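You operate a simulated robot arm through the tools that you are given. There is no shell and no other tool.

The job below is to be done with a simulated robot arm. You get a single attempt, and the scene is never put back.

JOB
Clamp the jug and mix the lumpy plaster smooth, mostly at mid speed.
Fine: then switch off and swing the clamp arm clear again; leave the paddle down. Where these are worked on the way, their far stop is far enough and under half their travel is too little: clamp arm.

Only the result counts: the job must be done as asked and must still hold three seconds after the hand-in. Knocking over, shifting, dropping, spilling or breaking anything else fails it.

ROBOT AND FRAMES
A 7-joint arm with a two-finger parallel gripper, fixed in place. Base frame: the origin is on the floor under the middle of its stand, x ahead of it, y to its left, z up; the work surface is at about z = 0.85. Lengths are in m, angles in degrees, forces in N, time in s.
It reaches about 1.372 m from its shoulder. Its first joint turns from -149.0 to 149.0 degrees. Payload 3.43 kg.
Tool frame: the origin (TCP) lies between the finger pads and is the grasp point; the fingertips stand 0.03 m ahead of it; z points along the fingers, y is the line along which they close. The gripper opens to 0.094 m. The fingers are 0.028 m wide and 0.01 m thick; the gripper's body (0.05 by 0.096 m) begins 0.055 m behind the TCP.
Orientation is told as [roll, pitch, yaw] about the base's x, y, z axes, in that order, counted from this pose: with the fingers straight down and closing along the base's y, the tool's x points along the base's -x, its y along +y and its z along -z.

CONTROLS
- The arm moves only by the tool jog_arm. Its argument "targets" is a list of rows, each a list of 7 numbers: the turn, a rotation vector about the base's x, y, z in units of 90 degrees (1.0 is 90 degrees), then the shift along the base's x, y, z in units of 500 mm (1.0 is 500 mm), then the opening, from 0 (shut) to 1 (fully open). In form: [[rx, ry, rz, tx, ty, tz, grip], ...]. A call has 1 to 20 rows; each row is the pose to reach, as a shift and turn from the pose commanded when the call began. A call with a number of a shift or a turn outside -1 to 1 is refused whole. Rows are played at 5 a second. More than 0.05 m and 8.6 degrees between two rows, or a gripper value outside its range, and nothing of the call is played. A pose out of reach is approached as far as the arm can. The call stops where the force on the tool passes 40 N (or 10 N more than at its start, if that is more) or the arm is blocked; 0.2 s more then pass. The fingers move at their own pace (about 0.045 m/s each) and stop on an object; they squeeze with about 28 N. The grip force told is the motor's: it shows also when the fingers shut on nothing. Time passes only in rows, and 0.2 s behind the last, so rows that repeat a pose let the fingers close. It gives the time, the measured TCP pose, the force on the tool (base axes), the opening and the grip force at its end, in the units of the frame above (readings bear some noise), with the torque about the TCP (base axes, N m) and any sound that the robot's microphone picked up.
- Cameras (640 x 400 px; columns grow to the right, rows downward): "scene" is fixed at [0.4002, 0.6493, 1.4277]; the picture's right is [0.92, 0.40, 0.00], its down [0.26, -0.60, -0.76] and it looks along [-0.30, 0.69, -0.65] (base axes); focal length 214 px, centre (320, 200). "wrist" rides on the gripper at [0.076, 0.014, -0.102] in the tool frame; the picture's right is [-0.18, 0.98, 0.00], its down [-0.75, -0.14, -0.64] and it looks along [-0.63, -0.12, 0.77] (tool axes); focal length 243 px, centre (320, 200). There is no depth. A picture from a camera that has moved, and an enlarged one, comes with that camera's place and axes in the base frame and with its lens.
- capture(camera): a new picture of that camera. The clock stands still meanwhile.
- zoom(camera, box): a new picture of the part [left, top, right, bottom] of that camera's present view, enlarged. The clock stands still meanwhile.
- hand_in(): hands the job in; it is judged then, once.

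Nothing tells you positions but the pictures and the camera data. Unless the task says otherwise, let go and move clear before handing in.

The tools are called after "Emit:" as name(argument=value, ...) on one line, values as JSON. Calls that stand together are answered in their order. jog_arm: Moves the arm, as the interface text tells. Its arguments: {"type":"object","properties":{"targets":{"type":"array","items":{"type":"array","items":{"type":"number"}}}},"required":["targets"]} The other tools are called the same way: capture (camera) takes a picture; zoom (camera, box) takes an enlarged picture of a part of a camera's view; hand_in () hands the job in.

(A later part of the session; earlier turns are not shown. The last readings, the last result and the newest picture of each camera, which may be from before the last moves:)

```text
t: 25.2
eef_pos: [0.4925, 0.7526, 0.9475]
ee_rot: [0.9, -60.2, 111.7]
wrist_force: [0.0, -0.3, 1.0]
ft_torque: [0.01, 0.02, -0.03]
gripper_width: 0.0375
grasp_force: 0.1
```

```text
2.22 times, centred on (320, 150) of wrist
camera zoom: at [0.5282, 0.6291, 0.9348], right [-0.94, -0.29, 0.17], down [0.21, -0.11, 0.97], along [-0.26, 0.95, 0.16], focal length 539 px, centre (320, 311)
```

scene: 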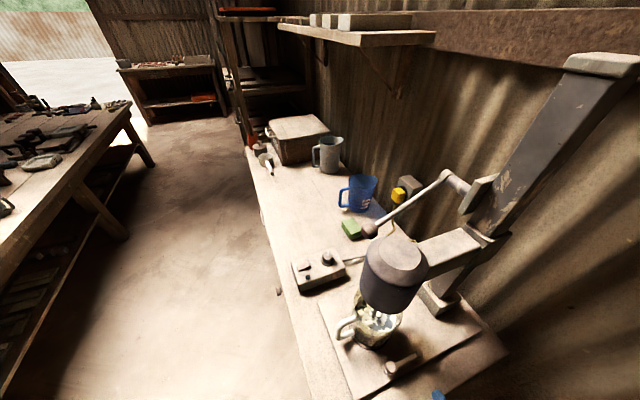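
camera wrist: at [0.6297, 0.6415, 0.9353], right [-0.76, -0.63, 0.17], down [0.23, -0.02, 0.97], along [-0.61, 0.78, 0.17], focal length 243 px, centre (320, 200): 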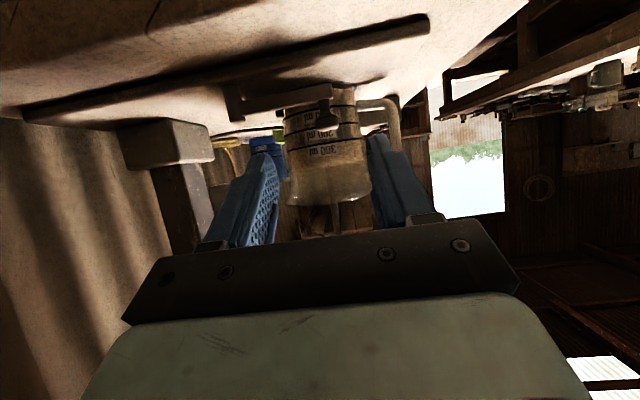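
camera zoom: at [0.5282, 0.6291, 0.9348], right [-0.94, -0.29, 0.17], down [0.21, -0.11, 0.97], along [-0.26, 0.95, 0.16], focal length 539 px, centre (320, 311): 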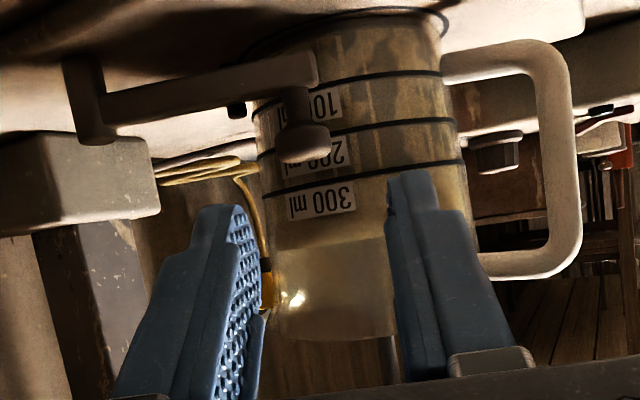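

The arm stays put at about 20°. I'll close the fingers, line up with the ball and touch it from the right.

Emit:
jog_arm(targets=[[0, 0, 0, 0.005, 0.002, 0, 0.1], [0, 0, 0, 0.01, 0.004, 0, 0.0], [0, 0, 0, 0.01, 0.004, 0, 0.0], [0, 0, 0, -0.0028, 0.0362, -0.02, 0.0], [0, 0, 0, -0.0168, 0.0716, -0.042, 0.0]])

Emit:
zoom(camera="scene", box=[350, 310, 466, 400])

Emit:
zoom(camera="wrist", box=[220, 60, 420, 240])

```text
t: 26.4
eef_pos: [0.4844, 0.7895, 0.9278]
ee_rot: [0.8, -60.0, 111.6]
wrist_force: [0.4, 0.5, 0.4]
ft_torque: [0.0, -0.04, 0.0]
gripper_width: 0.0
grasp_force: 27.5
```

```text
4.44 times, centred on (408, 355) of scene
camera zoom: at [0.4002, 0.6493, 1.4277], right [0.92, 0.4, 0.0], down [0.26, -0.6, -0.76], along [-0.3, 0.69, -0.65], focal length 953 px, centre (-71, -489)
```

zoom: 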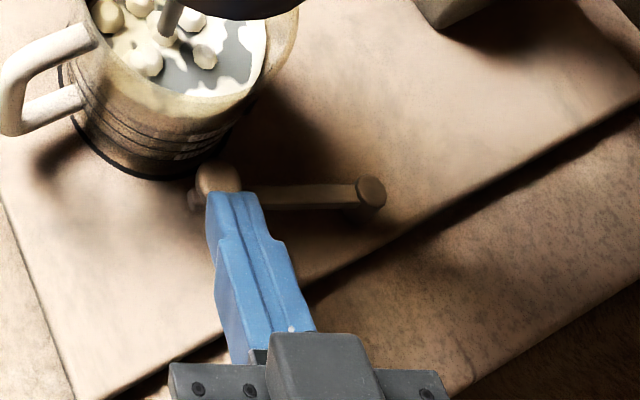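

```text
2.22 times, centred on (320, 150) of wrist
camera zoom: at [0.5201, 0.665, 0.9148], right [-0.94, -0.29, 0.17], down [0.21, -0.11, 0.97], along [-0.26, 0.95, 0.16], focal length 539 px, centre (320, 311)
```

zoom: 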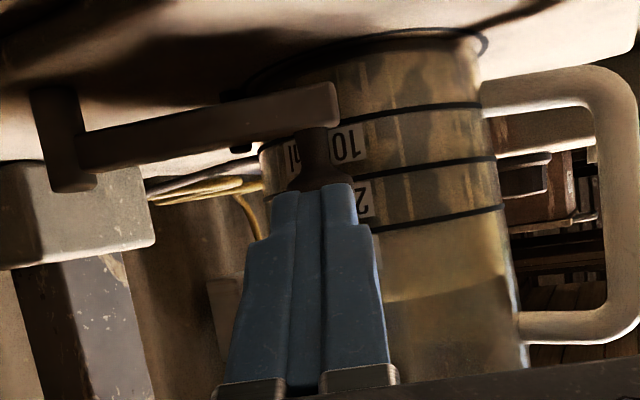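

Fingertips are just short of the ball. I push leftwards in small steps and watch the force.

Emit:
jog_arm(targets=[[0, 0, 0, -0.0024, 0.0055, -0.004, 0.0], [0, 0, 0, -0.0049, 0.011, -0.006, 0.0], [0, 0, 0, -0.0065, 0.0146, -0.006, 0.0]])

Emit:
zoom(camera="scene", box=[350, 310, 466, 400])

```text
t: 27.2
eef_pos: [0.4813, 0.7972, 0.9254]
ee_rot: [0.9, -60.0, 111.7]
wrist_force: [-0.6, -0.5, 0.5]
ft_torque: [-0.01, 0.03, -0.01]
gripper_width: 0.0
grasp_force: 28.4
```

```text
4.44 times, centred on (408, 355) of scene
camera zoom: at [0.4002, 0.6493, 1.4277], right [0.92, 0.4, 0.0], down [0.26, -0.6, -0.76], along [-0.3, 0.69, -0.65], focal length 953 px, centre (-71, -489)
```

zoom: 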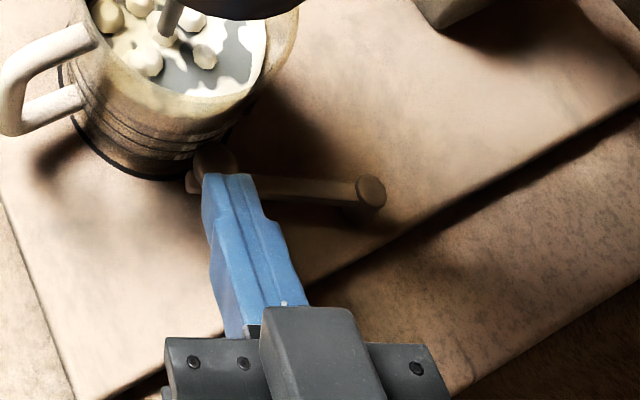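

The arm moves easily. I keep pushing in small steps towards the jug.

Emit:
jog_arm(targets=[[0, 0, 0, -0.0024, 0.0055, 0, 0.0], [0, 0, 0, -0.0046, 0.0111, 0, 0.0]])

Emit:
zoom(camera="scene", box=[350, 310, 466, 400])

Emit:
zoom(camera="wrist", box=[220, 60, 420, 240])

```text
t: 27.8
eef_pos: [0.4803, 0.798, 0.9262]
ee_rot: [0.9, -60.1, 111.8]
wrist_force: [10.0, -27.4, 3.4]
ft_torque: [-0.38, 0.04, 0.03]
gripper_width: 0.0
grasp_force: 28.2
```

```text
4.44 times, centred on (408, 355) of scene
camera zoom: at [0.4002, 0.6493, 1.4277], right [0.92, 0.4, 0.0], down [0.26, -0.6, -0.76], along [-0.3, 0.69, -0.65], focal length 953 px, centre (-71, -489)
```

zoom: 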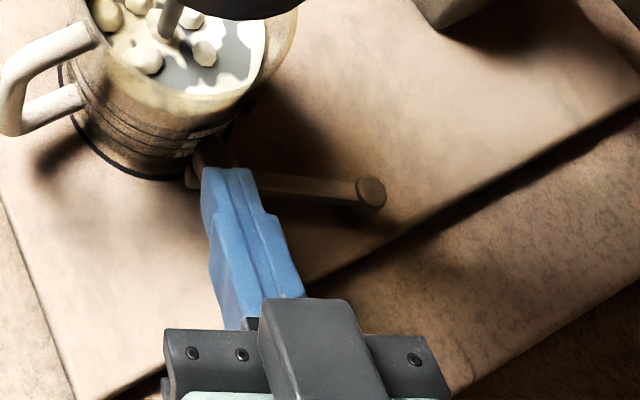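

```text
2.22 times, centred on (320, 150) of wrist
camera zoom: at [0.5165, 0.6739, 0.9122], right [-0.94, -0.29, 0.17], down [0.21, -0.11, 0.97], along [-0.26, 0.95, 0.16], focal length 539 px, centre (320, 311)
```

zoom: 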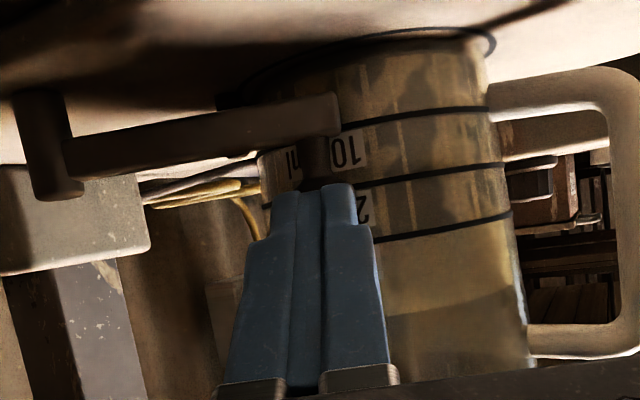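

Firm resistance (about 29 N), so the arm is at its stop against the jug and the jug hasn't moved. I'll back off and check that it stays.

Emit:
jog_arm(targets=[[0, 0, 0, 0.013, -0.032, 0.02, 0.0], [0, 0, 0, 0.026, -0.065, 0.04, 0.0], [0, 0, 0, 0.038, -0.097, 0.06, 0.0], [0, 0, 0, 0.06, -0.15, 0.12, 0.3]])

Emit:
zoom(camera="scene", box=[350, 310, 466, 400])

Emit:
capture(camera="wrist")

```text
t: 28.8
eef_pos: [0.5106, 0.7285, 0.986]
ee_rot: [0.9, -60.0, 111.7]
wrist_force: [0.6, 0.1, -0.5]
ft_torque: [0.0, 0.03, 0.02]
gripper_width: 0.0285
grasp_force: 0.2
```

```text
4.44 times, centred on (408, 355) of scene
camera zoom: at [0.4002, 0.6493, 1.4277], right [0.92, 0.4, 0.0], down [0.26, -0.6, -0.76], along [-0.3, 0.69, -0.65], focal length 953 px, centre (-71, -489)
```

zoom: 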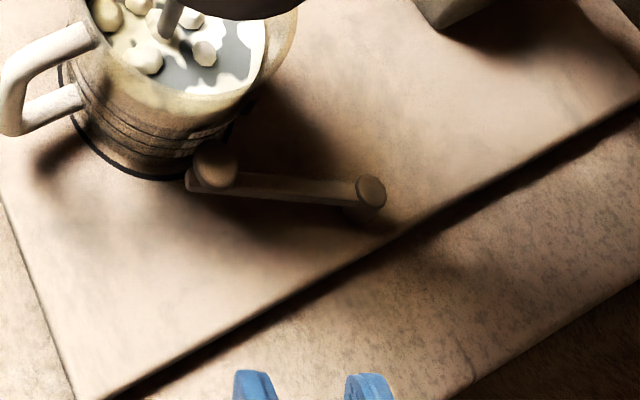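

```text
taken
camera wrist: at [0.5462, 0.6034, 0.9725], right [-0.94, -0.29, 0.17], down [0.21, -0.11, 0.97], along [-0.26, 0.95, 0.16], focal length 243 px, centre (320, 200)
```

wrist: 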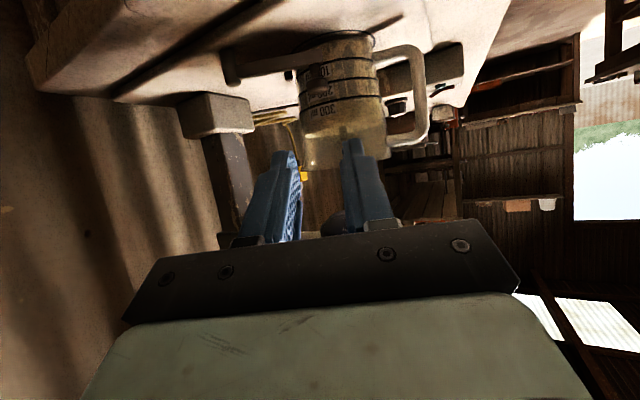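

The clamp now bears on the jug and stays. The lever points down and the paddle is in the plaster, so next is the speed knob (about (0.28, 0.98, 0.92)). I first straighten the hand and retreat upwards.

Emit:
jog_arm(targets=[[-0.0774, -0.0308, 0, -0.0025, -0.0075, 0.05, 0.6], [-0.155, -0.0617, 0, -0.005, -0.015, 0.1, 0.6], [-0.232, -0.0925, 0, -0.0075, -0.0225, 0.15, 0.6], [-0.31, -0.123, 0, -0.01, -0.03, 0.2, 0.6], [-0.387, -0.154, 0, -0.0125, -0.0375, 0.25, 0.6], [-0.465, -0.185, 0, -0.015, -0.045, 0.3, 0.6], [-0.542, -0.216, 0, -0.0175, -0.0525, 0.345, 0.6], [-0.6195, -0.2467, 0, -0.02, -0.06, 0.39, 0.6]])

```text
t: 30.6
eef_pos: [0.5011, 0.6971, 1.1812]
ee_rot: [0.9, 0.0, 111.7]
wrist_force: [0.4, 0.0, 0.0]
ft_torque: [-0.01, -0.02, 0.01]
gripper_width: 0.0565
grasp_force: 0.0
```

Straight again. Now yaw the hand towards the control box orientation while moving left in front of the mixer.

Emit:
jog_arm(targets=[[0, 0, -0.0825, -0.022, 0.002, 0.004, 0.6], [0, 0, -0.165, -0.044, 0.004, 0.008, 0.6], [0, 0, -0.2476, -0.065, 0.006, 0.011, 0.6], [0, 0, -0.33, -0.087, 0.008, 0.015, 0.6], [0, 0, -0.4127, -0.109, 0.01, 0.018, 0.6], [0, 0, -0.495, -0.131, 0.012, 0.022, 0.6], [0, 0, -0.578, -0.153, 0.014, 0.025, 0.6], [0, 0, -0.66, -0.175, 0.016, 0.029, 0.6], [0, 0, -0.743, -0.196, 0.018, 0.033, 0.6], [0, 0, -0.825, -0.218, 0.02, 0.036, 0.6], [0, 0, -0.908, -0.24, 0.022, 0.04, 0.6]])

Emit:
jog_arm(targets=[[0, 0, 0, -0.06, 0.05, 0, 0.6], [0, 0, 0, -0.12, 0.1, 0, 0.6], [0, 0, 0, -0.18, 0.15, 0, 0.6], [0, 0, 0, -0.24, 0.2, 0, 0.6], [0, 0, 0, -0.28, 0.25, 0, 0.6], [0, 0, 0, -0.28, 0.32, -0.02, 0.6]])

Emit:
capture(camera="wrist")

Emit:
capture(camera="scene")

```text
t: 31.4
eef_pos: [0.4732, 0.7001, 1.1864]
ee_rot: [0.4, -1.0, 92.8]
wrist_force: [-0.7, 0.1, 0.1]
ft_torque: [-0.02, -0.01, -0.01]
gripper_width: 0.0568
grasp_force: 0.1
stopped in row 3: the force on the tool passed its limit at 57 N (the readings are from after the stop); the commanded pose is now the measured one
```

```text
t: 32.8
eef_pos: [0.335, 0.8611, 1.1743]
ee_rot: [0.3, -0.9, 92.8]
wrist_force: [1.1, -0.4, -0.3]
ft_torque: [0.0, -0.02, -0.01]
gripper_width: 0.0563
grasp_force: 0.1
```

```text
taken
camera wrist: at [0.3257, 0.7799, 1.2773], right [-0.99, 0.14, 0.01], down [0.11, 0.75, 0.65], along [0.08, 0.65, -0.76], focal length 243 px, centre (320, 200)
```

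wrist: 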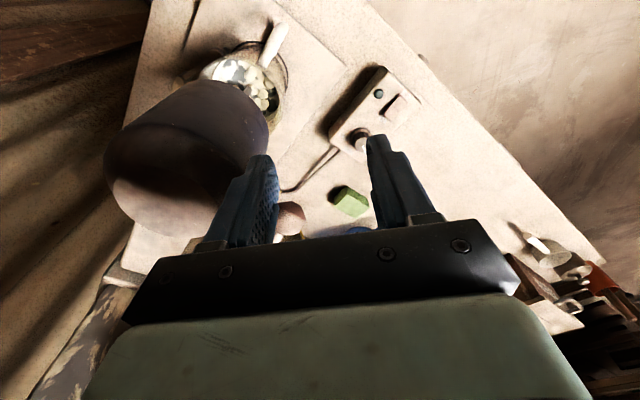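

```text
taken
```

scene: 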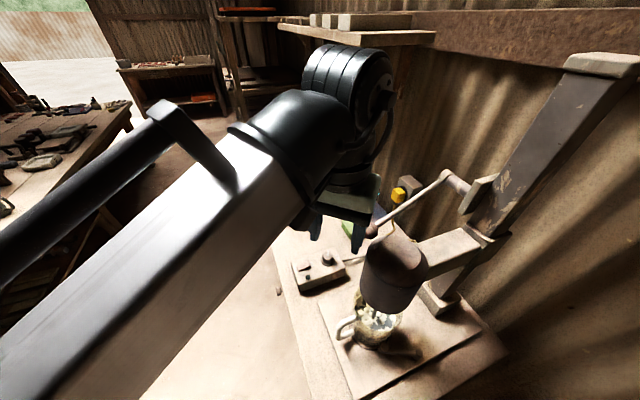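

The first move stopped early (the hand probably brushed its own forearm), and the second carried me close to the motor head. Nothing is touching now. I'll move away to the left first.

Emit:
jog_arm(targets=[[0, 0, 0, -0.08, 0, 0.02, 0.6], [0, 0, 0, -0.16, 0, 0.04, 0.6], [0, 0, 0, -0.22, 0.02, 0.06, 0.6]])

Emit:
zoom(camera="scene", box=[320, 280, 480, 400])

```text
t: 33.6
eef_pos: [0.2251, 0.8718, 1.2058]
ee_rot: [0.4, -1.0, 92.8]
wrist_force: [3.3, 3.6, -4.2]
ft_torque: [0.03, 0.4, 0.27]
gripper_width: 0.0563
grasp_force: 0.0
```

```text
3.33 times, centred on (400, 340) of scene
camera zoom: at [0.4002, 0.6493, 1.4277], right [0.92, 0.4, 0.0], down [0.26, -0.6, -0.76], along [-0.3, 0.69, -0.65], focal length 715 px, centre (53, -267)
```

zoom: 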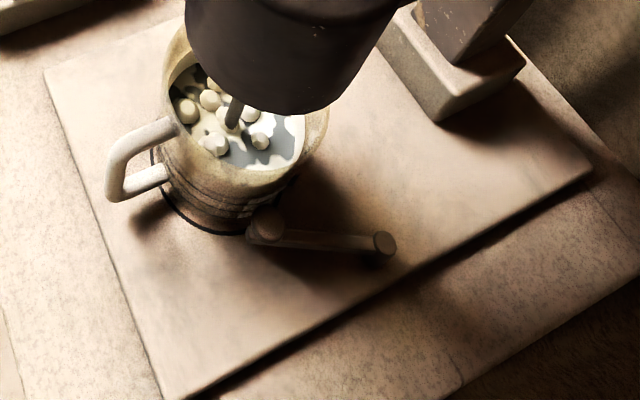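

The jug is still in place with the clamp on it. A small residual force suggests the hand is near its own forearm, so I yaw away from that while moving out over the box.

Emit:
jog_arm(targets=[[0, 0, -0.05, 0.01, 0.04, -0.02, 0.6], [0, 0, -0.13, 0.015, 0.06, -0.04, 0.6], [0, 0, -0.21, 0.02, 0.08, -0.05, 0.6], [0, 0, -0.29, 0.025, 0.09, -0.06, 0.6], [0, 0, -0.37, 0.03, 0.1, -0.07, 0.6], [0, 0, -0.45, 0.035, 0.11, -0.072, 0.6], [0, 0, -0.53, 0.04, 0.116, -0.072, 0.6], [0, 0, -0.61, 0.045, 0.116, -0.072, 0.6], [0, 0, -0.698, 0.05, 0.116, -0.072, 0.6]])

Emit:
capture(camera="wrist")

```text
t: 35.6
eef_pos: [0.2492, 0.928, 1.1692]
ee_rot: [0.3, -1.0, 29.9]
wrist_force: [-0.2, 0.5, 0.1]
ft_torque: [-0.04, 0.0, -0.01]
gripper_width: 0.0563
grasp_force: 0.0
```

```text
taken
camera wrist: at [0.1754, 0.9001, 1.2713], right [-0.33, 0.94, 0.01], down [0.72, 0.24, 0.65], along [0.61, 0.22, -0.76], focal length 243 px, centre (320, 200)
```

wrist: 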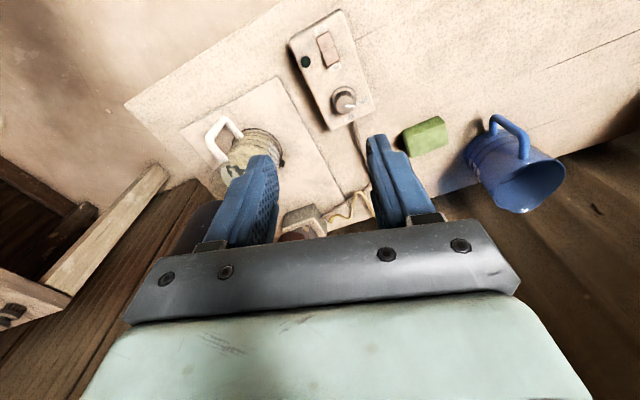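

Clear now. I'll zoom in on the box to fix the knob and rocker positions.

Emit:
zoom(camera="wrist", box=[285, 5, 381, 135])

Emit:
zoom(camera="wrist", box=[313, 70, 377, 110])

```text
3.08 times, centred on (333, 70) of wrist
camera zoom: at [0.1754, 0.9001, 1.2713], right [-0.33, 0.94, 0.01], down [0.72, 0.24, 0.65], along [0.61, 0.22, -0.76], focal length 746 px, centre (280, 600)
```

zoom: 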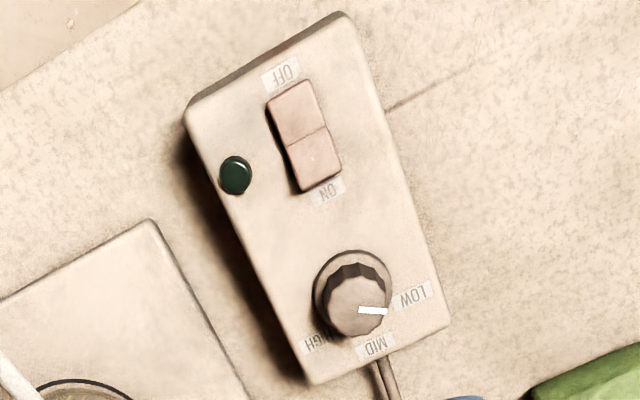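

```text
10.00 times, centred on (345, 90) of wrist
camera zoom: at [0.1754, 0.9001, 1.2713], right [-0.33, 0.94, 0.01], down [0.72, 0.24, 0.65], along [0.61, 0.22, -0.76], focal length 2426 px, centre (70, 1300)
```

zoom: 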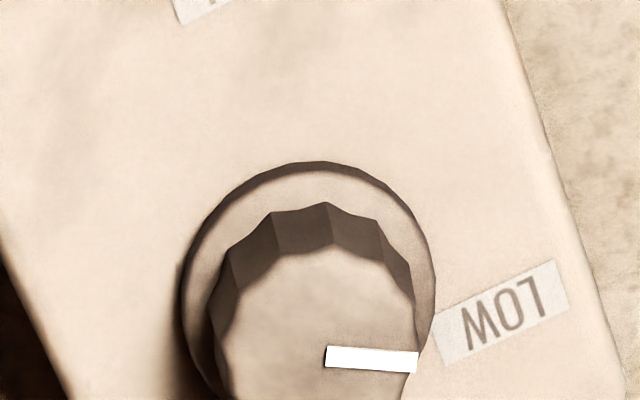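

Knob centre is at about (0.2785, 0.977), top at z≈0.922, with the pointer at LOW (105° in base). MID is at about 45°. I position above the knob first.

Emit:
jog_arm(targets=[[-0.004, 0.004, 0, 0.03, 0.05, -0.05, 0.6], [-0.0084, 0.008, 0, 0.0586, 0.098, -0.1, 0.6], [-0.0084, 0.008, 0, 0.0586, 0.098, -0.2, 0.6], [-0.0084, 0.008, 0, 0.0586, 0.098, -0.3, 0.6], [-0.0084, 0.008, 0, 0.0586, 0.098, -0.4, 0.6]])

Emit:
capture(camera="wrist")

Emit:
zoom(camera="scene", box=[270, 210, 382, 300])

```text
t: 36.8
eef_pos: [0.2803, 0.9793, 0.9718]
ee_rot: [0.0, 0.0, 30.1]
wrist_force: [0.0, -0.7, 0.2]
ft_torque: [0.05, 0.01, -0.02]
gripper_width: 0.0563
grasp_force: 0.0
```

```text
taken
camera wrist: at [0.2073, 0.9517, 1.0753], right [-0.33, 0.94, 0.0], down [0.72, 0.25, 0.64], along [0.6, 0.21, -0.77], focal length 243 px, centre (320, 200)
```

wrist: 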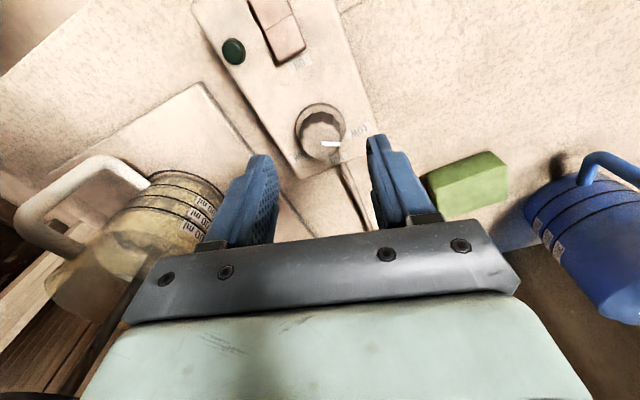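

```text
4.44 times, centred on (326, 255) of scene
camera zoom: at [0.4002, 0.6493, 1.4277], right [0.92, 0.4, 0.0], down [0.26, -0.6, -0.76], along [-0.3, 0.69, -0.65], focal length 953 px, centre (293, -44)
```

zoom: 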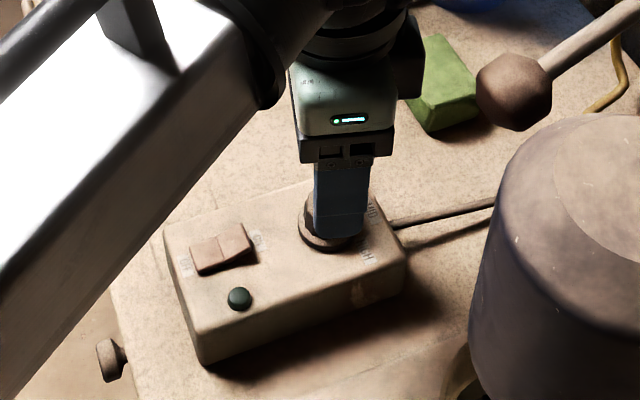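

Emit:
zoom(camera="wrist", box=[250, 80, 394, 180])

```text
4.00 times, centred on (322, 130) of wrist
camera zoom: at [0.2073, 0.9517, 1.0753], right [-0.33, 0.94, 0.0], down [0.72, 0.25, 0.64], along [0.6, 0.21, -0.77], focal length 970 px, centre (312, 480)
```

zoom: 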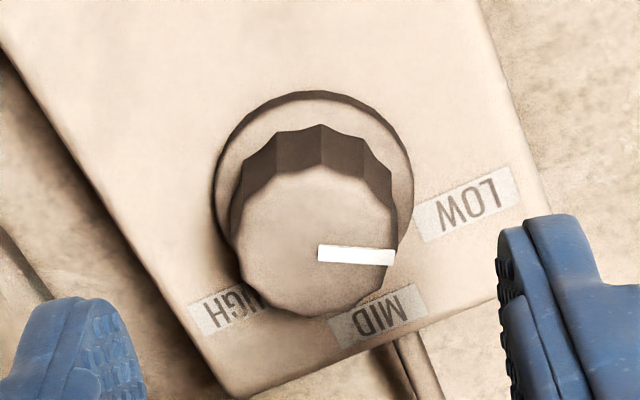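

The knob is centred within about 2 mm. I descend and close on it.

Emit:
jog_arm(targets=[[0, 0, 0, -0.004, -0.0025, -0.03, 0.6], [0, 0, 0, -0.004, -0.0025, -0.066, 0.6], [0, 0, 0, -0.004, -0.0025, -0.066, 0.4], [0, 0, 0, -0.004, -0.0025, -0.066, 0.2], [0, 0, 0, -0.004, -0.0025, -0.066, 0.1], [0, 0, 0, -0.004, -0.0025, -0.066, 0.1]])

Emit:
zoom(camera="wrist", box=[250, 80, 394, 180])

```text
t: 38.2
eef_pos: [0.276, 0.978, 0.9362]
ee_rot: [-0.1, 0.0, 30.1]
wrist_force: [3.0, -10.8, -5.0]
ft_torque: [-0.25, -0.24, -0.08]
gripper_width: 0.0291
grasp_force: 45.3
```

```text
4.00 times, centred on (322, 130) of wrist
camera zoom: at [0.2044, 0.951, 1.0401], right [-0.33, 0.94, 0.0], down [0.72, 0.26, 0.64], along [0.61, 0.21, -0.77], focal length 970 px, centre (312, 480)
```

zoom: 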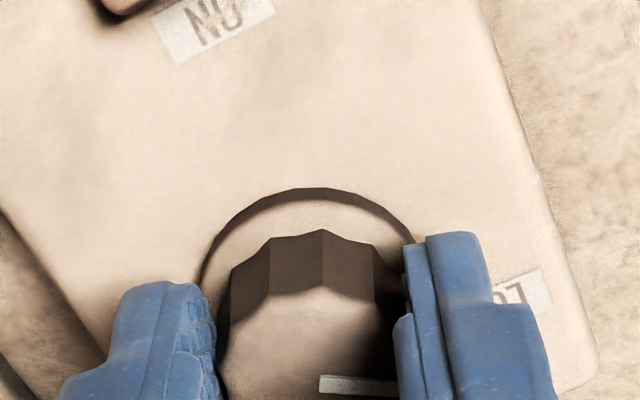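

Gripped at 29 mm. Now I turn clockwise 60° from LOW towards MID.

Emit:
jog_arm(targets=[[0, 0, -0.083, 0.0015, -0.0026, 0, 0.1], [0, 0, -0.167, 0.0015, -0.0026, 0, 0.1], [0, 0, -0.25, 0.0015, -0.0026, 0, 0.1], [0, 0, -0.333, 0.0015, -0.0026, 0, 0.1], [0, 0, -0.417, 0.0015, -0.0026, 0, 0.1], [0, 0, -0.5, 0.0015, -0.0026, 0, 0.1], [0, 0, -0.583, 0.0015, -0.0026, 0, 0.1], [0, 0, -0.667, 0.0015, -0.0026, 0, 0.1]])

Emit:
zoom(camera="wrist", box=[250, 80, 394, 180])

Emit:
zoom(camera="scene", box=[270, 210, 382, 300])

```text
t: 39.8
eef_pos: [0.2774, 0.9803, 0.9377]
ee_rot: [0.8, 0.3, -22.4]
wrist_force: [-3.4, 4.5, -6.9]
ft_torque: [0.15, -0.45, 0.01]
gripper_width: 0.0292
grasp_force: 45.1
stopped in row 8: the force on the tool passed its limit at 41 N (the readings are from after the stop); the commanded pose is now the measured one
```

```text
4.00 times, centred on (322, 130) of wrist
camera zoom: at [0.2123, 1.0192, 1.0406], right [0.55, 0.84, 0.01], down [0.64, -0.43, 0.64], along [0.54, -0.34, -0.77], focal length 970 px, centre (312, 480)
```

zoom: 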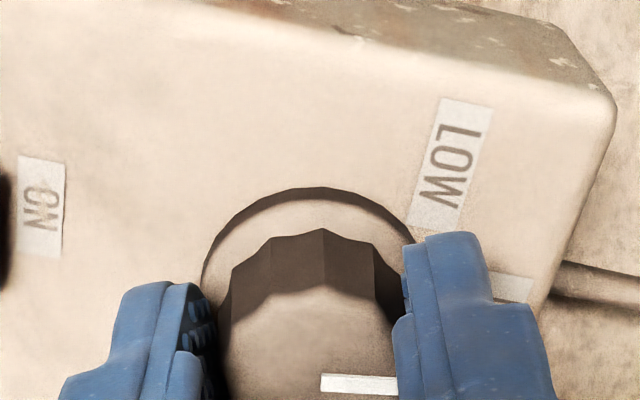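

```text
4.44 times, centred on (326, 255) of scene
camera zoom: at [0.4002, 0.6493, 1.4277], right [0.92, 0.4, 0.0], down [0.26, -0.6, -0.76], along [-0.3, 0.69, -0.65], focal length 953 px, centre (293, -44)
```

zoom: 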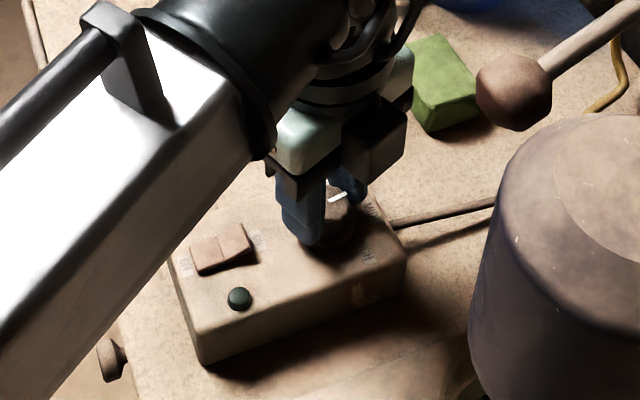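

It stopped after 52° on a side-force spike, though the knob turned with the gripper. I'll give it the remaining few degrees in finer steps.

Emit:
jog_arm(targets=[[0, 0, -0.03, 0, 0, 0, 0.1], [0, 0, -0.06, 0, 0, 0, 0.1], [0, 0, -0.085, 0, 0, 0, 0.1]])

Emit:
zoom(camera="wrist", box=[250, 80, 394, 180])

```text
t: 40.6
eef_pos: [0.277, 0.9812, 0.9367]
ee_rot: [0.6, 0.3, -30.1]
wrist_force: [-2.1, 8.7, -9.0]
ft_torque: [0.49, 0.31, -0.02]
gripper_width: 0.0286
grasp_force: 45.4
```

```text
4.00 times, centred on (322, 130) of wrist
camera zoom: at [0.2186, 1.0279, 1.0407], right [0.65, 0.76, 0.01], down [0.58, -0.51, 0.64], along [0.49, -0.41, -0.77], focal length 970 px, centre (312, 480)
```

zoom: 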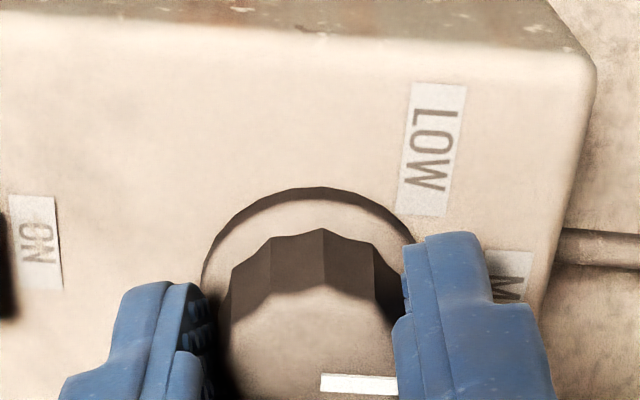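

Pointer should now be at about 45°, on MID. I release, rise and check.

Emit:
jog_arm(targets=[[0, 0, 0, 0, 0, 0, 0.3], [0, 0, 0, 0, 0, 0, 0.6], [0, 0, 0, 0, 0, 0, 0.6], [0, 0, 0, 0, 0, 0.06, 0.6], [0, 0, 0, 0, 0, 0.12, 0.6]])

Emit:
capture(camera="wrist")

Emit:
zoom(camera="wrist", box=[220, 50, 394, 200])

```text
t: 41.8
eef_pos: [0.2762, 0.9779, 0.9969]
ee_rot: [0.7, 0.3, -30.1]
wrist_force: [0.9, 0.8, -0.5]
ft_torque: [-0.02, 0.0, 0.01]
gripper_width: 0.0566
grasp_force: 0.1
```

```text
taken
camera wrist: at [0.2175, 1.0264, 1.1001], right [0.65, 0.76, 0.01], down [0.58, -0.51, 0.64], along [0.49, -0.41, -0.77], focal length 243 px, centre (320, 200)
```

wrist: 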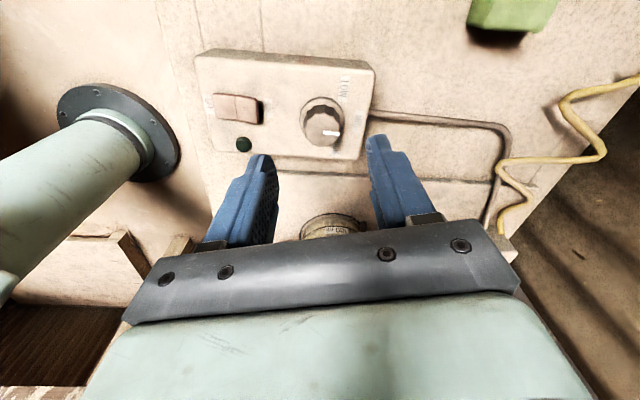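

```text
2.67 times, centred on (307, 125) of wrist
camera zoom: at [0.2175, 1.0264, 1.1001], right [0.65, 0.76, 0.01], down [0.58, -0.51, 0.64], along [0.49, -0.41, -0.77], focal length 647 px, centre (355, 400)
```

zoom: 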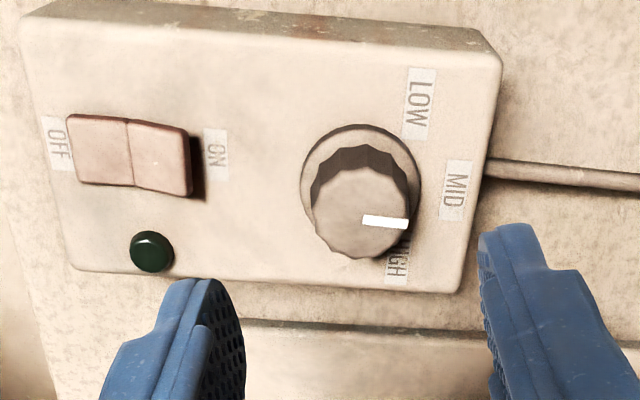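

The pointer is on MID. The rocker's ON half (raised) is at about (0.2345, 0.9415), next I close the fingers and position above it.

Emit:
jog_arm(targets=[[0, 0, -0.05, -0.028, -0.024, 0.01, 0.3], [0, 0, -0.1, -0.056, -0.048, 0.01, 0.1], [0, 0, -0.1667, -0.0834, -0.073, 0, 0.0], [0, 0, -0.1667, -0.0834, -0.073, -0.04, 0.0], [0, 0, -0.1667, -0.0834, -0.073, -0.08, 0.0]])

Emit:
zoom(camera="wrist", box=[220, 50, 394, 200])

Emit:
zoom(camera="scene", box=[270, 220, 366, 300])

```text
t: 43.0
eef_pos: [0.2324, 0.9414, 0.9577]
ee_rot: [0.8, 0.4, -45.1]
wrist_force: [-0.2, -0.5, 0.2]
ft_torque: [0.02, 0.01, -0.01]
gripper_width: 0.0
grasp_force: 28.3
```

```text
2.67 times, centred on (307, 125) of wrist
camera zoom: at [0.1883, 1.0027, 1.0618], right [0.83, 0.56, 0.01], down [0.43, -0.64, 0.64], along [0.37, -0.52, -0.77], focal length 647 px, centre (355, 400)
```

zoom: 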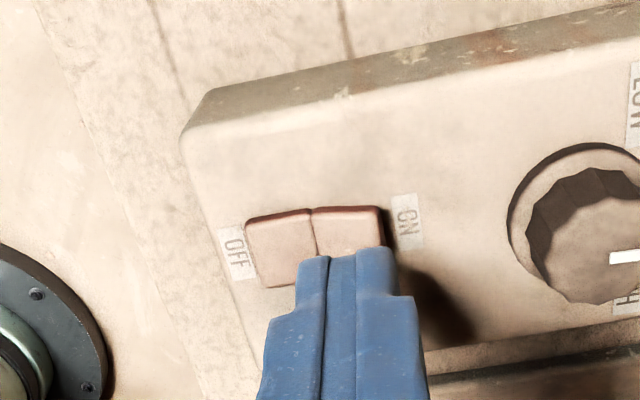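

```text
5.00 times, centred on (318, 260) of scene
camera zoom: at [0.4002, 0.6493, 1.4277], right [0.92, 0.4, 0.0], down [0.26, -0.6, -0.76], along [-0.3, 0.69, -0.65], focal length 1072 px, centre (330, -100)
```

zoom: 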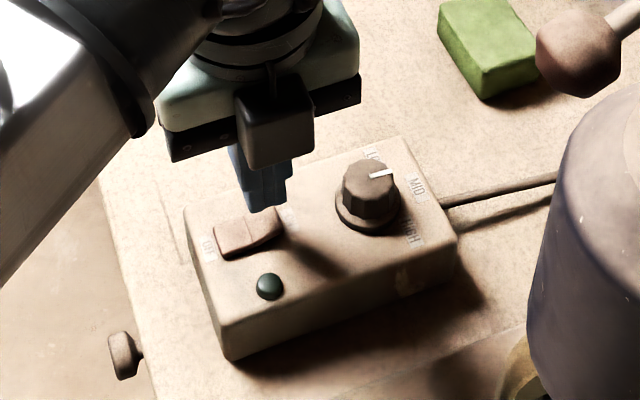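

Closed fingertips are over the ON half. I shift 4 mm further towards the ON end and press down gently.

Emit:
jog_arm(targets=[[0, 0, 0, 0.006, 0.006, -0.02, 0.0], [0, 0, 0, 0.006, 0.006, -0.035, 0.0], [0, 0, 0, 0.006, 0.006, -0.045, 0.0], [0, 0, 0, 0.006, 0.006, -0.052, 0.0]])

Emit:
zoom(camera="scene", box=[270, 220, 366, 300])

```text
t: 44.0
eef_pos: [0.2382, 0.9477, 0.9312]
ee_rot: [0.7, 0.3, -45.1]
wrist_force: [-0.3, -0.1, -0.3]
ft_torque: [0.01, 0.0, 0.02]
gripper_width: 0.0
grasp_force: 27.9
```

```text
5.00 times, centred on (318, 260) of scene
camera zoom: at [0.4002, 0.6493, 1.4277], right [0.92, 0.4, 0.0], down [0.26, -0.6, -0.76], along [-0.3, 0.69, -0.65], focal length 1072 px, centre (330, -100)
```

zoom: 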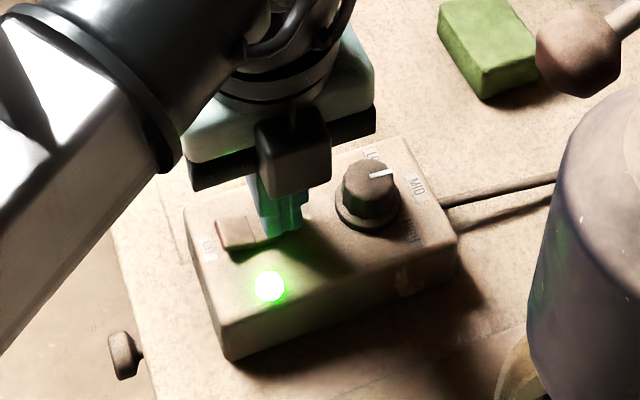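

The green LED is lit, so the mixer is on at MID. I lift off and hover over the OFF half, checking the lumps.

Emit:
jog_arm(targets=[[0, 0, 0, 0, 0, 0.06, 0.0], [0, 0, 0, -0.044, -0.049, 0.06, 0.0]])

Emit:
zoom(camera="scene", box=[270, 220, 366, 300])

Emit:
zoom(camera="scene", box=[340, 280, 436, 350])

```text
t: 44.6
eef_pos: [0.2152, 0.92, 0.9615]
ee_rot: [0.6, 0.3, -45.1]
wrist_force: [1.0, 0.3, 0.0]
ft_torque: [0.0, 0.0, 0.02]
gripper_width: 0.0001
grasp_force: 27.8
```

```text
5.00 times, centred on (318, 260) of scene
camera zoom: at [0.4002, 0.6493, 1.4277], right [0.92, 0.4, 0.0], down [0.26, -0.6, -0.76], along [-0.3, 0.69, -0.65], focal length 1072 px, centre (330, -100)
```

zoom: 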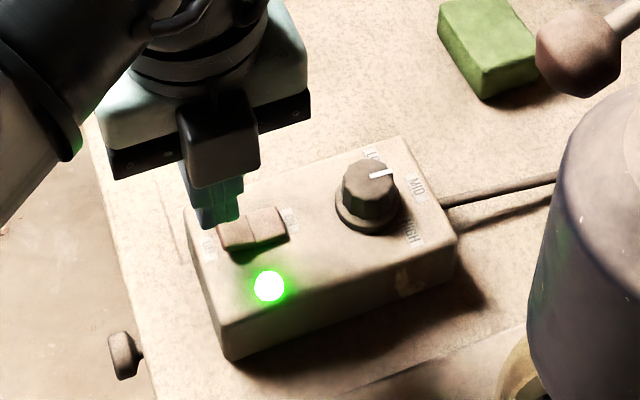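

```text
5.71 times, centred on (388, 315) of scene
camera zoom: at [0.4002, 0.6493, 1.4277], right [0.92, 0.4, 0.0], down [0.26, -0.6, -0.76], along [-0.3, 0.69, -0.65], focal length 1226 px, centre (-69, -457)
```

zoom: 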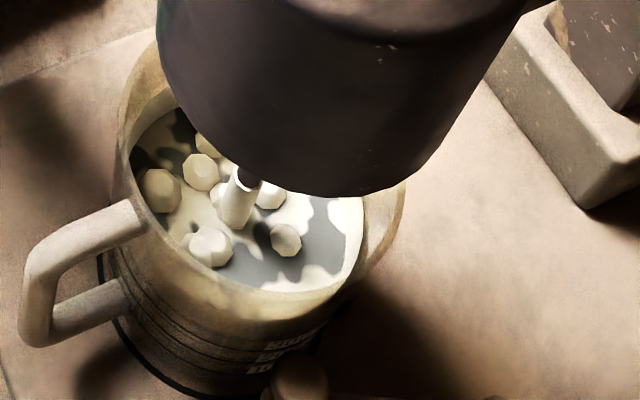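

The LED stays on. I wait in place for 2 s and look at the jug again.

Emit:
jog_arm(targets=[[0, 0, 0, 0, 0, 0, 0.0], [0, 0, 0, 0, 0, 0, 0.0], [0, 0, 0, 0, 0, 0, 0.0], [0, 0, 0, 0, 0, 0, 0.0], [0, 0, 0, 0, 0, 0, 0.0], [0, 0, 0, 0, 0, 0, 0.0], [0, 0, 0, 0, 0, 0, 0.0], [0, 0, 0, 0, 0, 0, 0.0]])

Emit:
zoom(camera="scene", box=[340, 280, 436, 350])

Emit:
capture(camera="scene")

```text
t: 46.4
eef_pos: [0.2158, 0.9212, 0.9622]
ee_rot: [0.6, 0.3, -45.1]
wrist_force: [0.1, 0.2, 0.3]
ft_torque: [-0.02, -0.02, 0.05]
gripper_width: 0.0
grasp_force: 28.1
```

```text
5.71 times, centred on (388, 315) of scene
camera zoom: at [0.4002, 0.6493, 1.4277], right [0.92, 0.4, 0.0], down [0.26, -0.6, -0.76], along [-0.3, 0.69, -0.65], focal length 1226 px, centre (-69, -457)
```

zoom: 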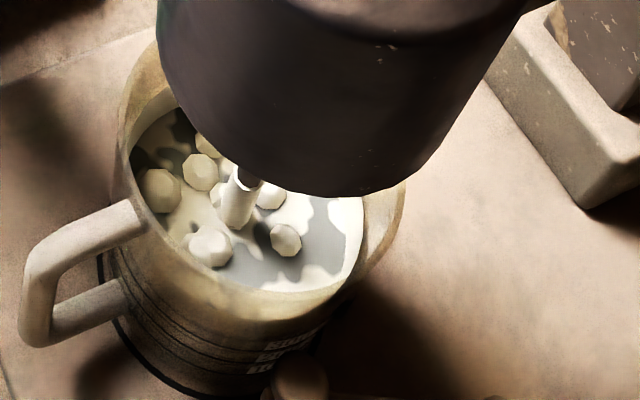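

```text
taken
```

scene: 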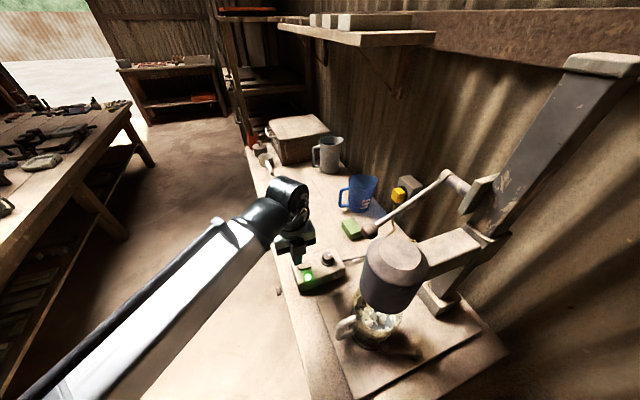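

There are slight changes in the mix. I wait 4 s more and compare.

Emit:
jog_arm(targets=[[0, 0, 0, 0, 0, 0, 0.0], [0, 0, 0, 0, 0, 0, 0.0], [0, 0, 0, 0, 0, 0, 0.0], [0, 0, 0, 0, 0, 0, 0.0], [0, 0, 0, 0, 0, 0, 0.0], [0, 0, 0, 0, 0, 0, 0.0], [0, 0, 0, 0, 0, 0, 0.0], [0, 0, 0, 0, 0, 0, 0.0], [0, 0, 0, 0, 0, 0, 0.0], [0, 0, 0, 0, 0, 0, 0.0], [0, 0, 0, 0, 0, 0, 0.0], [0, 0, 0, 0, 0, 0, 0.0], [0, 0, 0, 0, 0, 0, 0.0], [0, 0, 0, 0, 0, 0, 0.0], [0, 0, 0, 0, 0, 0, 0.0]])

Emit:
zoom(camera="scene", box=[340, 280, 436, 350])

```text
t: 49.6
eef_pos: [0.2163, 0.9216, 0.9622]
ee_rot: [0.6, 0.3, -45.1]
wrist_force: [-0.1, -0.5, -0.1]
ft_torque: [-0.04, 0.0, 0.0]
gripper_width: 0.0002
grasp_force: 27.6
```

```text
5.71 times, centred on (388, 315) of scene
camera zoom: at [0.4002, 0.6493, 1.4277], right [0.92, 0.4, 0.0], down [0.26, -0.6, -0.76], along [-0.3, 0.69, -0.65], focal length 1226 px, centre (-69, -457)
```

zoom: 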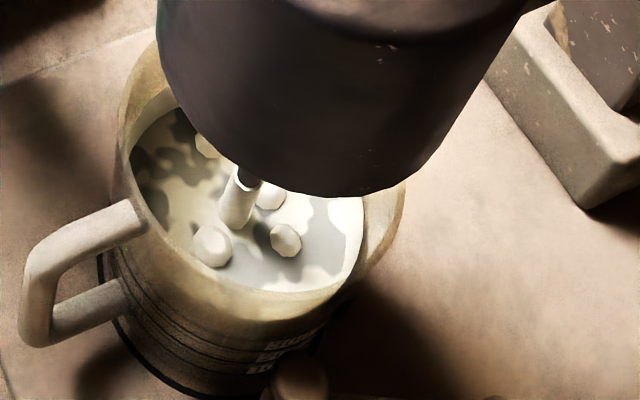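

The lumps are dissolving — two or three are gone, so the paddle is working. I wait 2 s more.

Emit:
jog_arm(targets=[[0, 0, 0, 0, 0, 0, 0.0], [0, 0, 0, 0, 0, 0, 0.0], [0, 0, 0, 0, 0, 0, 0.0], [0, 0, 0, 0, 0, 0, 0.0], [0, 0, 0, 0, 0, 0, 0.0], [0, 0, 0, 0, 0, 0, 0.0], [0, 0, 0, 0, 0, 0, 0.0], [0, 0, 0, 0, 0, 0, 0.0], [0, 0, 0, 0, 0, 0, 0.0], [0, 0, 0, 0, 0, 0, 0.0]])

Emit:
zoom(camera="scene", box=[340, 280, 436, 350])

```text
t: 51.8
eef_pos: [0.2156, 0.9197, 0.9613]
ee_rot: [0.5, 0.3, -45.2]
wrist_force: [0.2, -0.4, -0.6]
ft_torque: [0.01, -0.02, -0.03]
gripper_width: 0.0
grasp_force: 28.1
```

```text
5.71 times, centred on (388, 315) of scene
camera zoom: at [0.4002, 0.6493, 1.4277], right [0.92, 0.4, 0.0], down [0.26, -0.6, -0.76], along [-0.3, 0.69, -0.65], focal length 1226 px, centre (-69, -457)
```

zoom: 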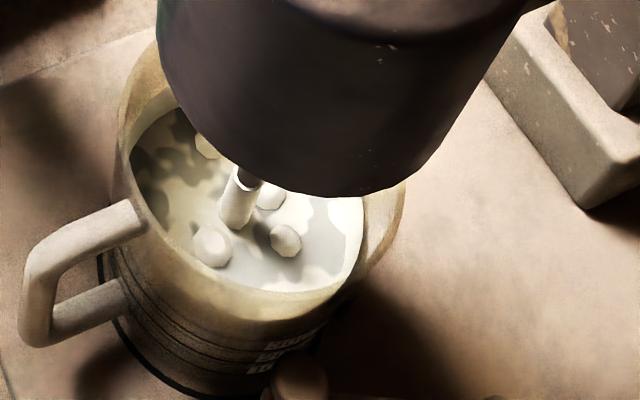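

Four lumps remain and the surface is getting more even. I wait another 3 s.

Emit:
jog_arm(targets=[[0, 0, 0, 0, 0, 0, 0.0], [0, 0, 0, 0, 0, 0, 0.0], [0, 0, 0, 0, 0, 0, 0.0], [0, 0, 0, 0, 0, 0, 0.0], [0, 0, 0, 0, 0, 0, 0.0], [0, 0, 0, 0, 0, 0, 0.0], [0, 0, 0, 0, 0, 0, 0.0], [0, 0, 0, 0, 0, 0, 0.0], [0, 0, 0, 0, 0, 0, 0.0], [0, 0, 0, 0, 0, 0, 0.0], [0, 0, 0, 0, 0, 0, 0.0], [0, 0, 0, 0, 0, 0, 0.0], [0, 0, 0, 0, 0, 0, 0.0], [0, 0, 0, 0, 0, 0, 0.0]])

Emit:
zoom(camera="scene", box=[340, 280, 436, 350])

```text
t: 54.8
eef_pos: [0.2155, 0.9189, 0.9617]
ee_rot: [0.7, 0.3, -45.1]
wrist_force: [-0.4, 0.5, 0.4]
ft_torque: [0.01, -0.01, 0.01]
gripper_width: 0.0
grasp_force: 28.6
```

```text
5.71 times, centred on (388, 315) of scene
camera zoom: at [0.4002, 0.6493, 1.4277], right [0.92, 0.4, 0.0], down [0.26, -0.6, -0.76], along [-0.3, 0.69, -0.65], focal length 1226 px, centre (-69, -457)
```

zoom: 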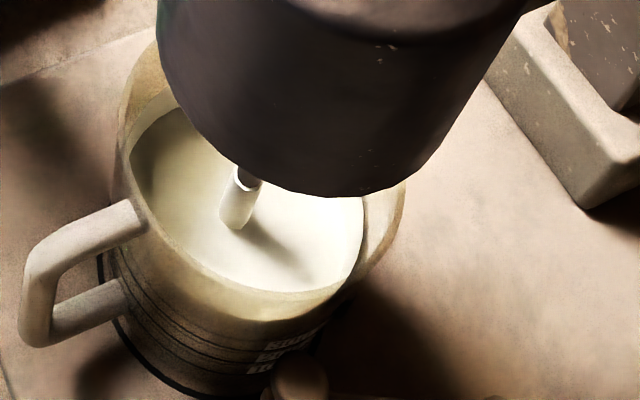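

The plaster is smooth now with no lumps. I press the OFF half right away.

Emit:
jog_arm(targets=[[0, 0, 0, 0.001, 0.001, -0.03, 0.0], [0, 0, 0, 0.001, 0.001, -0.05, 0.0], [0, 0, 0, 0.001, 0.001, -0.062, 0.0]])

Emit:
zoom(camera="scene", box=[270, 220, 366, 300])

```text
t: 55.6
eef_pos: [0.2165, 0.9215, 0.932]
ee_rot: [0.6, 0.3, -45.1]
wrist_force: [0.6, -0.1, -0.8]
ft_torque: [0.01, -0.01, 0.02]
gripper_width: 0.0
grasp_force: 28.2
```

```text
5.00 times, centred on (318, 260) of scene
camera zoom: at [0.4002, 0.6493, 1.4277], right [0.92, 0.4, 0.0], down [0.26, -0.6, -0.76], along [-0.3, 0.69, -0.65], focal length 1072 px, centre (330, -100)
```

zoom: 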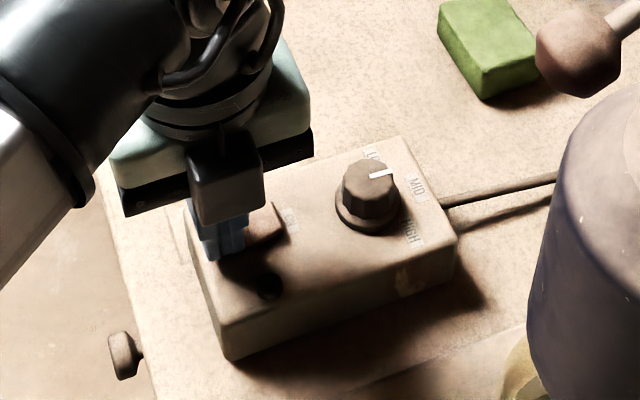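

The LED is out, so it's off. I lift clear and verify the switch, knob and jug.

Emit:
jog_arm(targets=[[0, 0, 0, 0, 0, 0.06, 0.0], [0, 0, 0, 0, 0, 0.14, 0.0], [0, 0, 0, -0.01, -0.03, 0.23, 0.0], [0, 0, 0, -0.02, -0.08, 0.32, 0.1], [0, 0, 0, -0.03, -0.14, 0.38, 0.2]])

Emit:
capture(camera="scene")

Emit:
zoom(camera="scene", box=[270, 220, 430, 390])

Emit:
zoom(camera="scene", box=[270, 220, 366, 300])

```text
refused: row 4 steps farther than a row can; nothing moved
```

```text
taken
```

scene: 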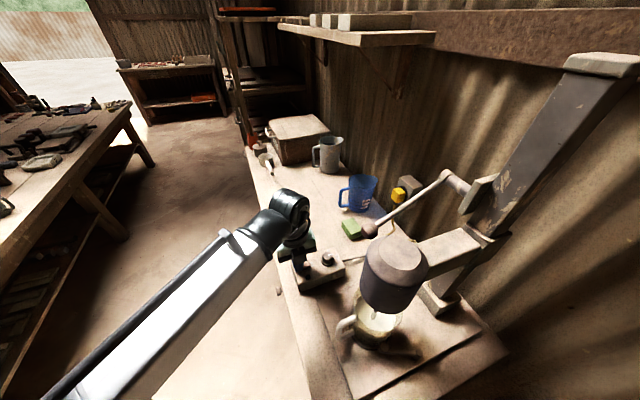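

```text
2.35 times, centred on (350, 305) of scene
camera zoom: at [0.4002, 0.6493, 1.4277], right [0.92, 0.4, 0.0], down [0.26, -0.6, -0.76], along [-0.3, 0.69, -0.65], focal length 505 px, centre (249, -47)
```

zoom: 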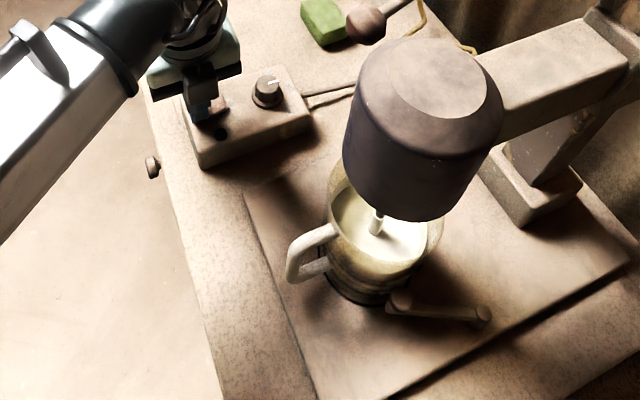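

```text
5.00 times, centred on (318, 260) of scene
camera zoom: at [0.4002, 0.6493, 1.4277], right [0.92, 0.4, 0.0], down [0.26, -0.6, -0.76], along [-0.3, 0.69, -0.65], focal length 1072 px, centre (330, -100)
```

zoom: 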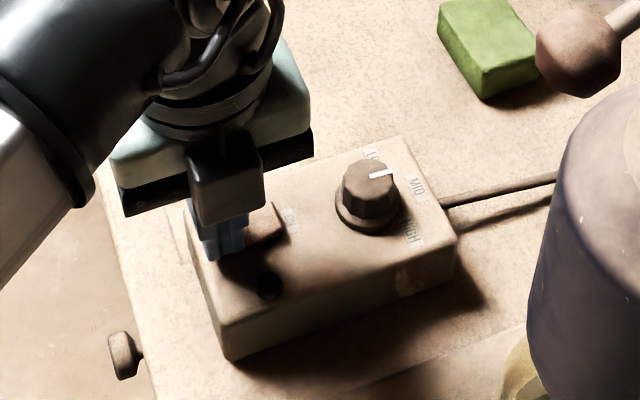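

The plaster is smooth and the lamp is out. The lift was refused for its step size, so I use smaller steps.

Emit:
jog_arm(targets=[[0, 0, 0, 0, 0, 0.06, 0.0], [0, 0, 0, 0, 0, 0.14, 0.0], [0, 0, 0, -0.005, -0.02, 0.22, 0.0], [0, 0, 0, -0.01, -0.05, 0.29, 0.0], [0, 0, 0, -0.02, -0.09, 0.35, 0.0], [0, 0, 0, -0.03, -0.14, 0.38, 0.2]])

Emit:
zoom(camera="scene", box=[270, 220, 366, 300])

```text
t: 57.0
eef_pos: [0.2052, 0.8496, 1.1222]
ee_rot: [0.7, 0.2, -45.1]
wrist_force: [0.5, 0.0, 0.9]
ft_torque: [0.0, -0.01, -0.01]
gripper_width: 0.019
grasp_force: 0.1
```

```text
5.00 times, centred on (318, 260) of scene
camera zoom: at [0.4002, 0.6493, 1.4277], right [0.92, 0.4, 0.0], down [0.26, -0.6, -0.76], along [-0.3, 0.69, -0.65], focal length 1072 px, centre (330, -100)
```

zoom: 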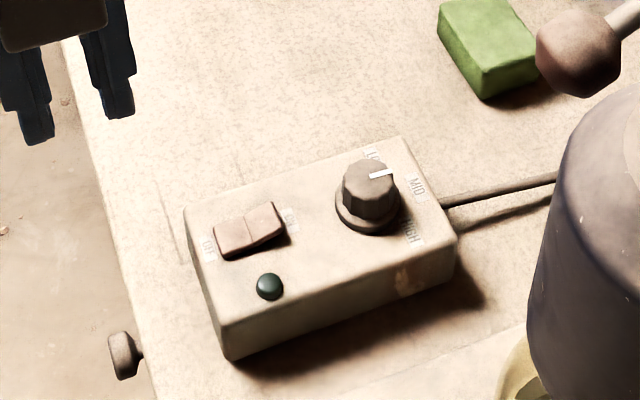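

The switch is at OFF with the lamp dark. Now I turn the wrist back (+90°) while moving in front of the mixer, to go and release the clamp.

Emit:
jog_arm(targets=[[0, 0, 0.083, 0.02, -0.015, 0, 0.6], [0, 0, 0.167, 0.04, -0.03, 0, 0.6], [0, 0, 0.25, 0.06, -0.045, 0, 0.6], [0, 0, 0.333, 0.08, -0.06, 0, 0.6], [0, 0, 0.417, 0.1, -0.075, 0, 0.6], [0, 0, 0.5, 0.125, -0.09, 0, 0.6], [0, 0, 0.583, 0.15, -0.105, 0, 0.6], [0, 0, 0.667, 0.17, -0.12, 0, 0.6], [0, 0, 0.75, 0.19, -0.135, 0, 0.6], [0, 0, 0.833, 0.21, -0.15, 0, 0.6], [0, 0, 0.917, 0.23, -0.165, 0, 0.6], [0, 0, 1.0, 0.25, -0.18, 0, 0.6]])

```text
t: 59.6
eef_pos: [0.3283, 0.7613, 1.1213]
ee_rot: [0.6, 0.2, 45.0]
wrist_force: [0.4, -0.6, 0.0]
ft_torque: [0.03, 0.02, -0.03]
gripper_width: 0.0562
grasp_force: 0.1
```

No contact. On to the spot in front of the clamp side.

Emit:
jog_arm(targets=[[0, 0, 0, 0.066, -0.044, 0, 0.6], [0, 0, 0, 0.132, -0.088, 0, 0.6], [0, 0, 0, 0.2, -0.132, 0, 0.6], [0, 0, 0, 0.268, -0.17, 0, 0.6]])

```text
t: 60.6
eef_pos: [0.4576, 0.6759, 1.1195]
ee_rot: [0.6, 0.4, 45.1]
wrist_force: [1.1, 0.2, -0.6]
ft_torque: [0.0, -0.03, -0.01]
gripper_width: 0.0561
grasp_force: 0.0
```

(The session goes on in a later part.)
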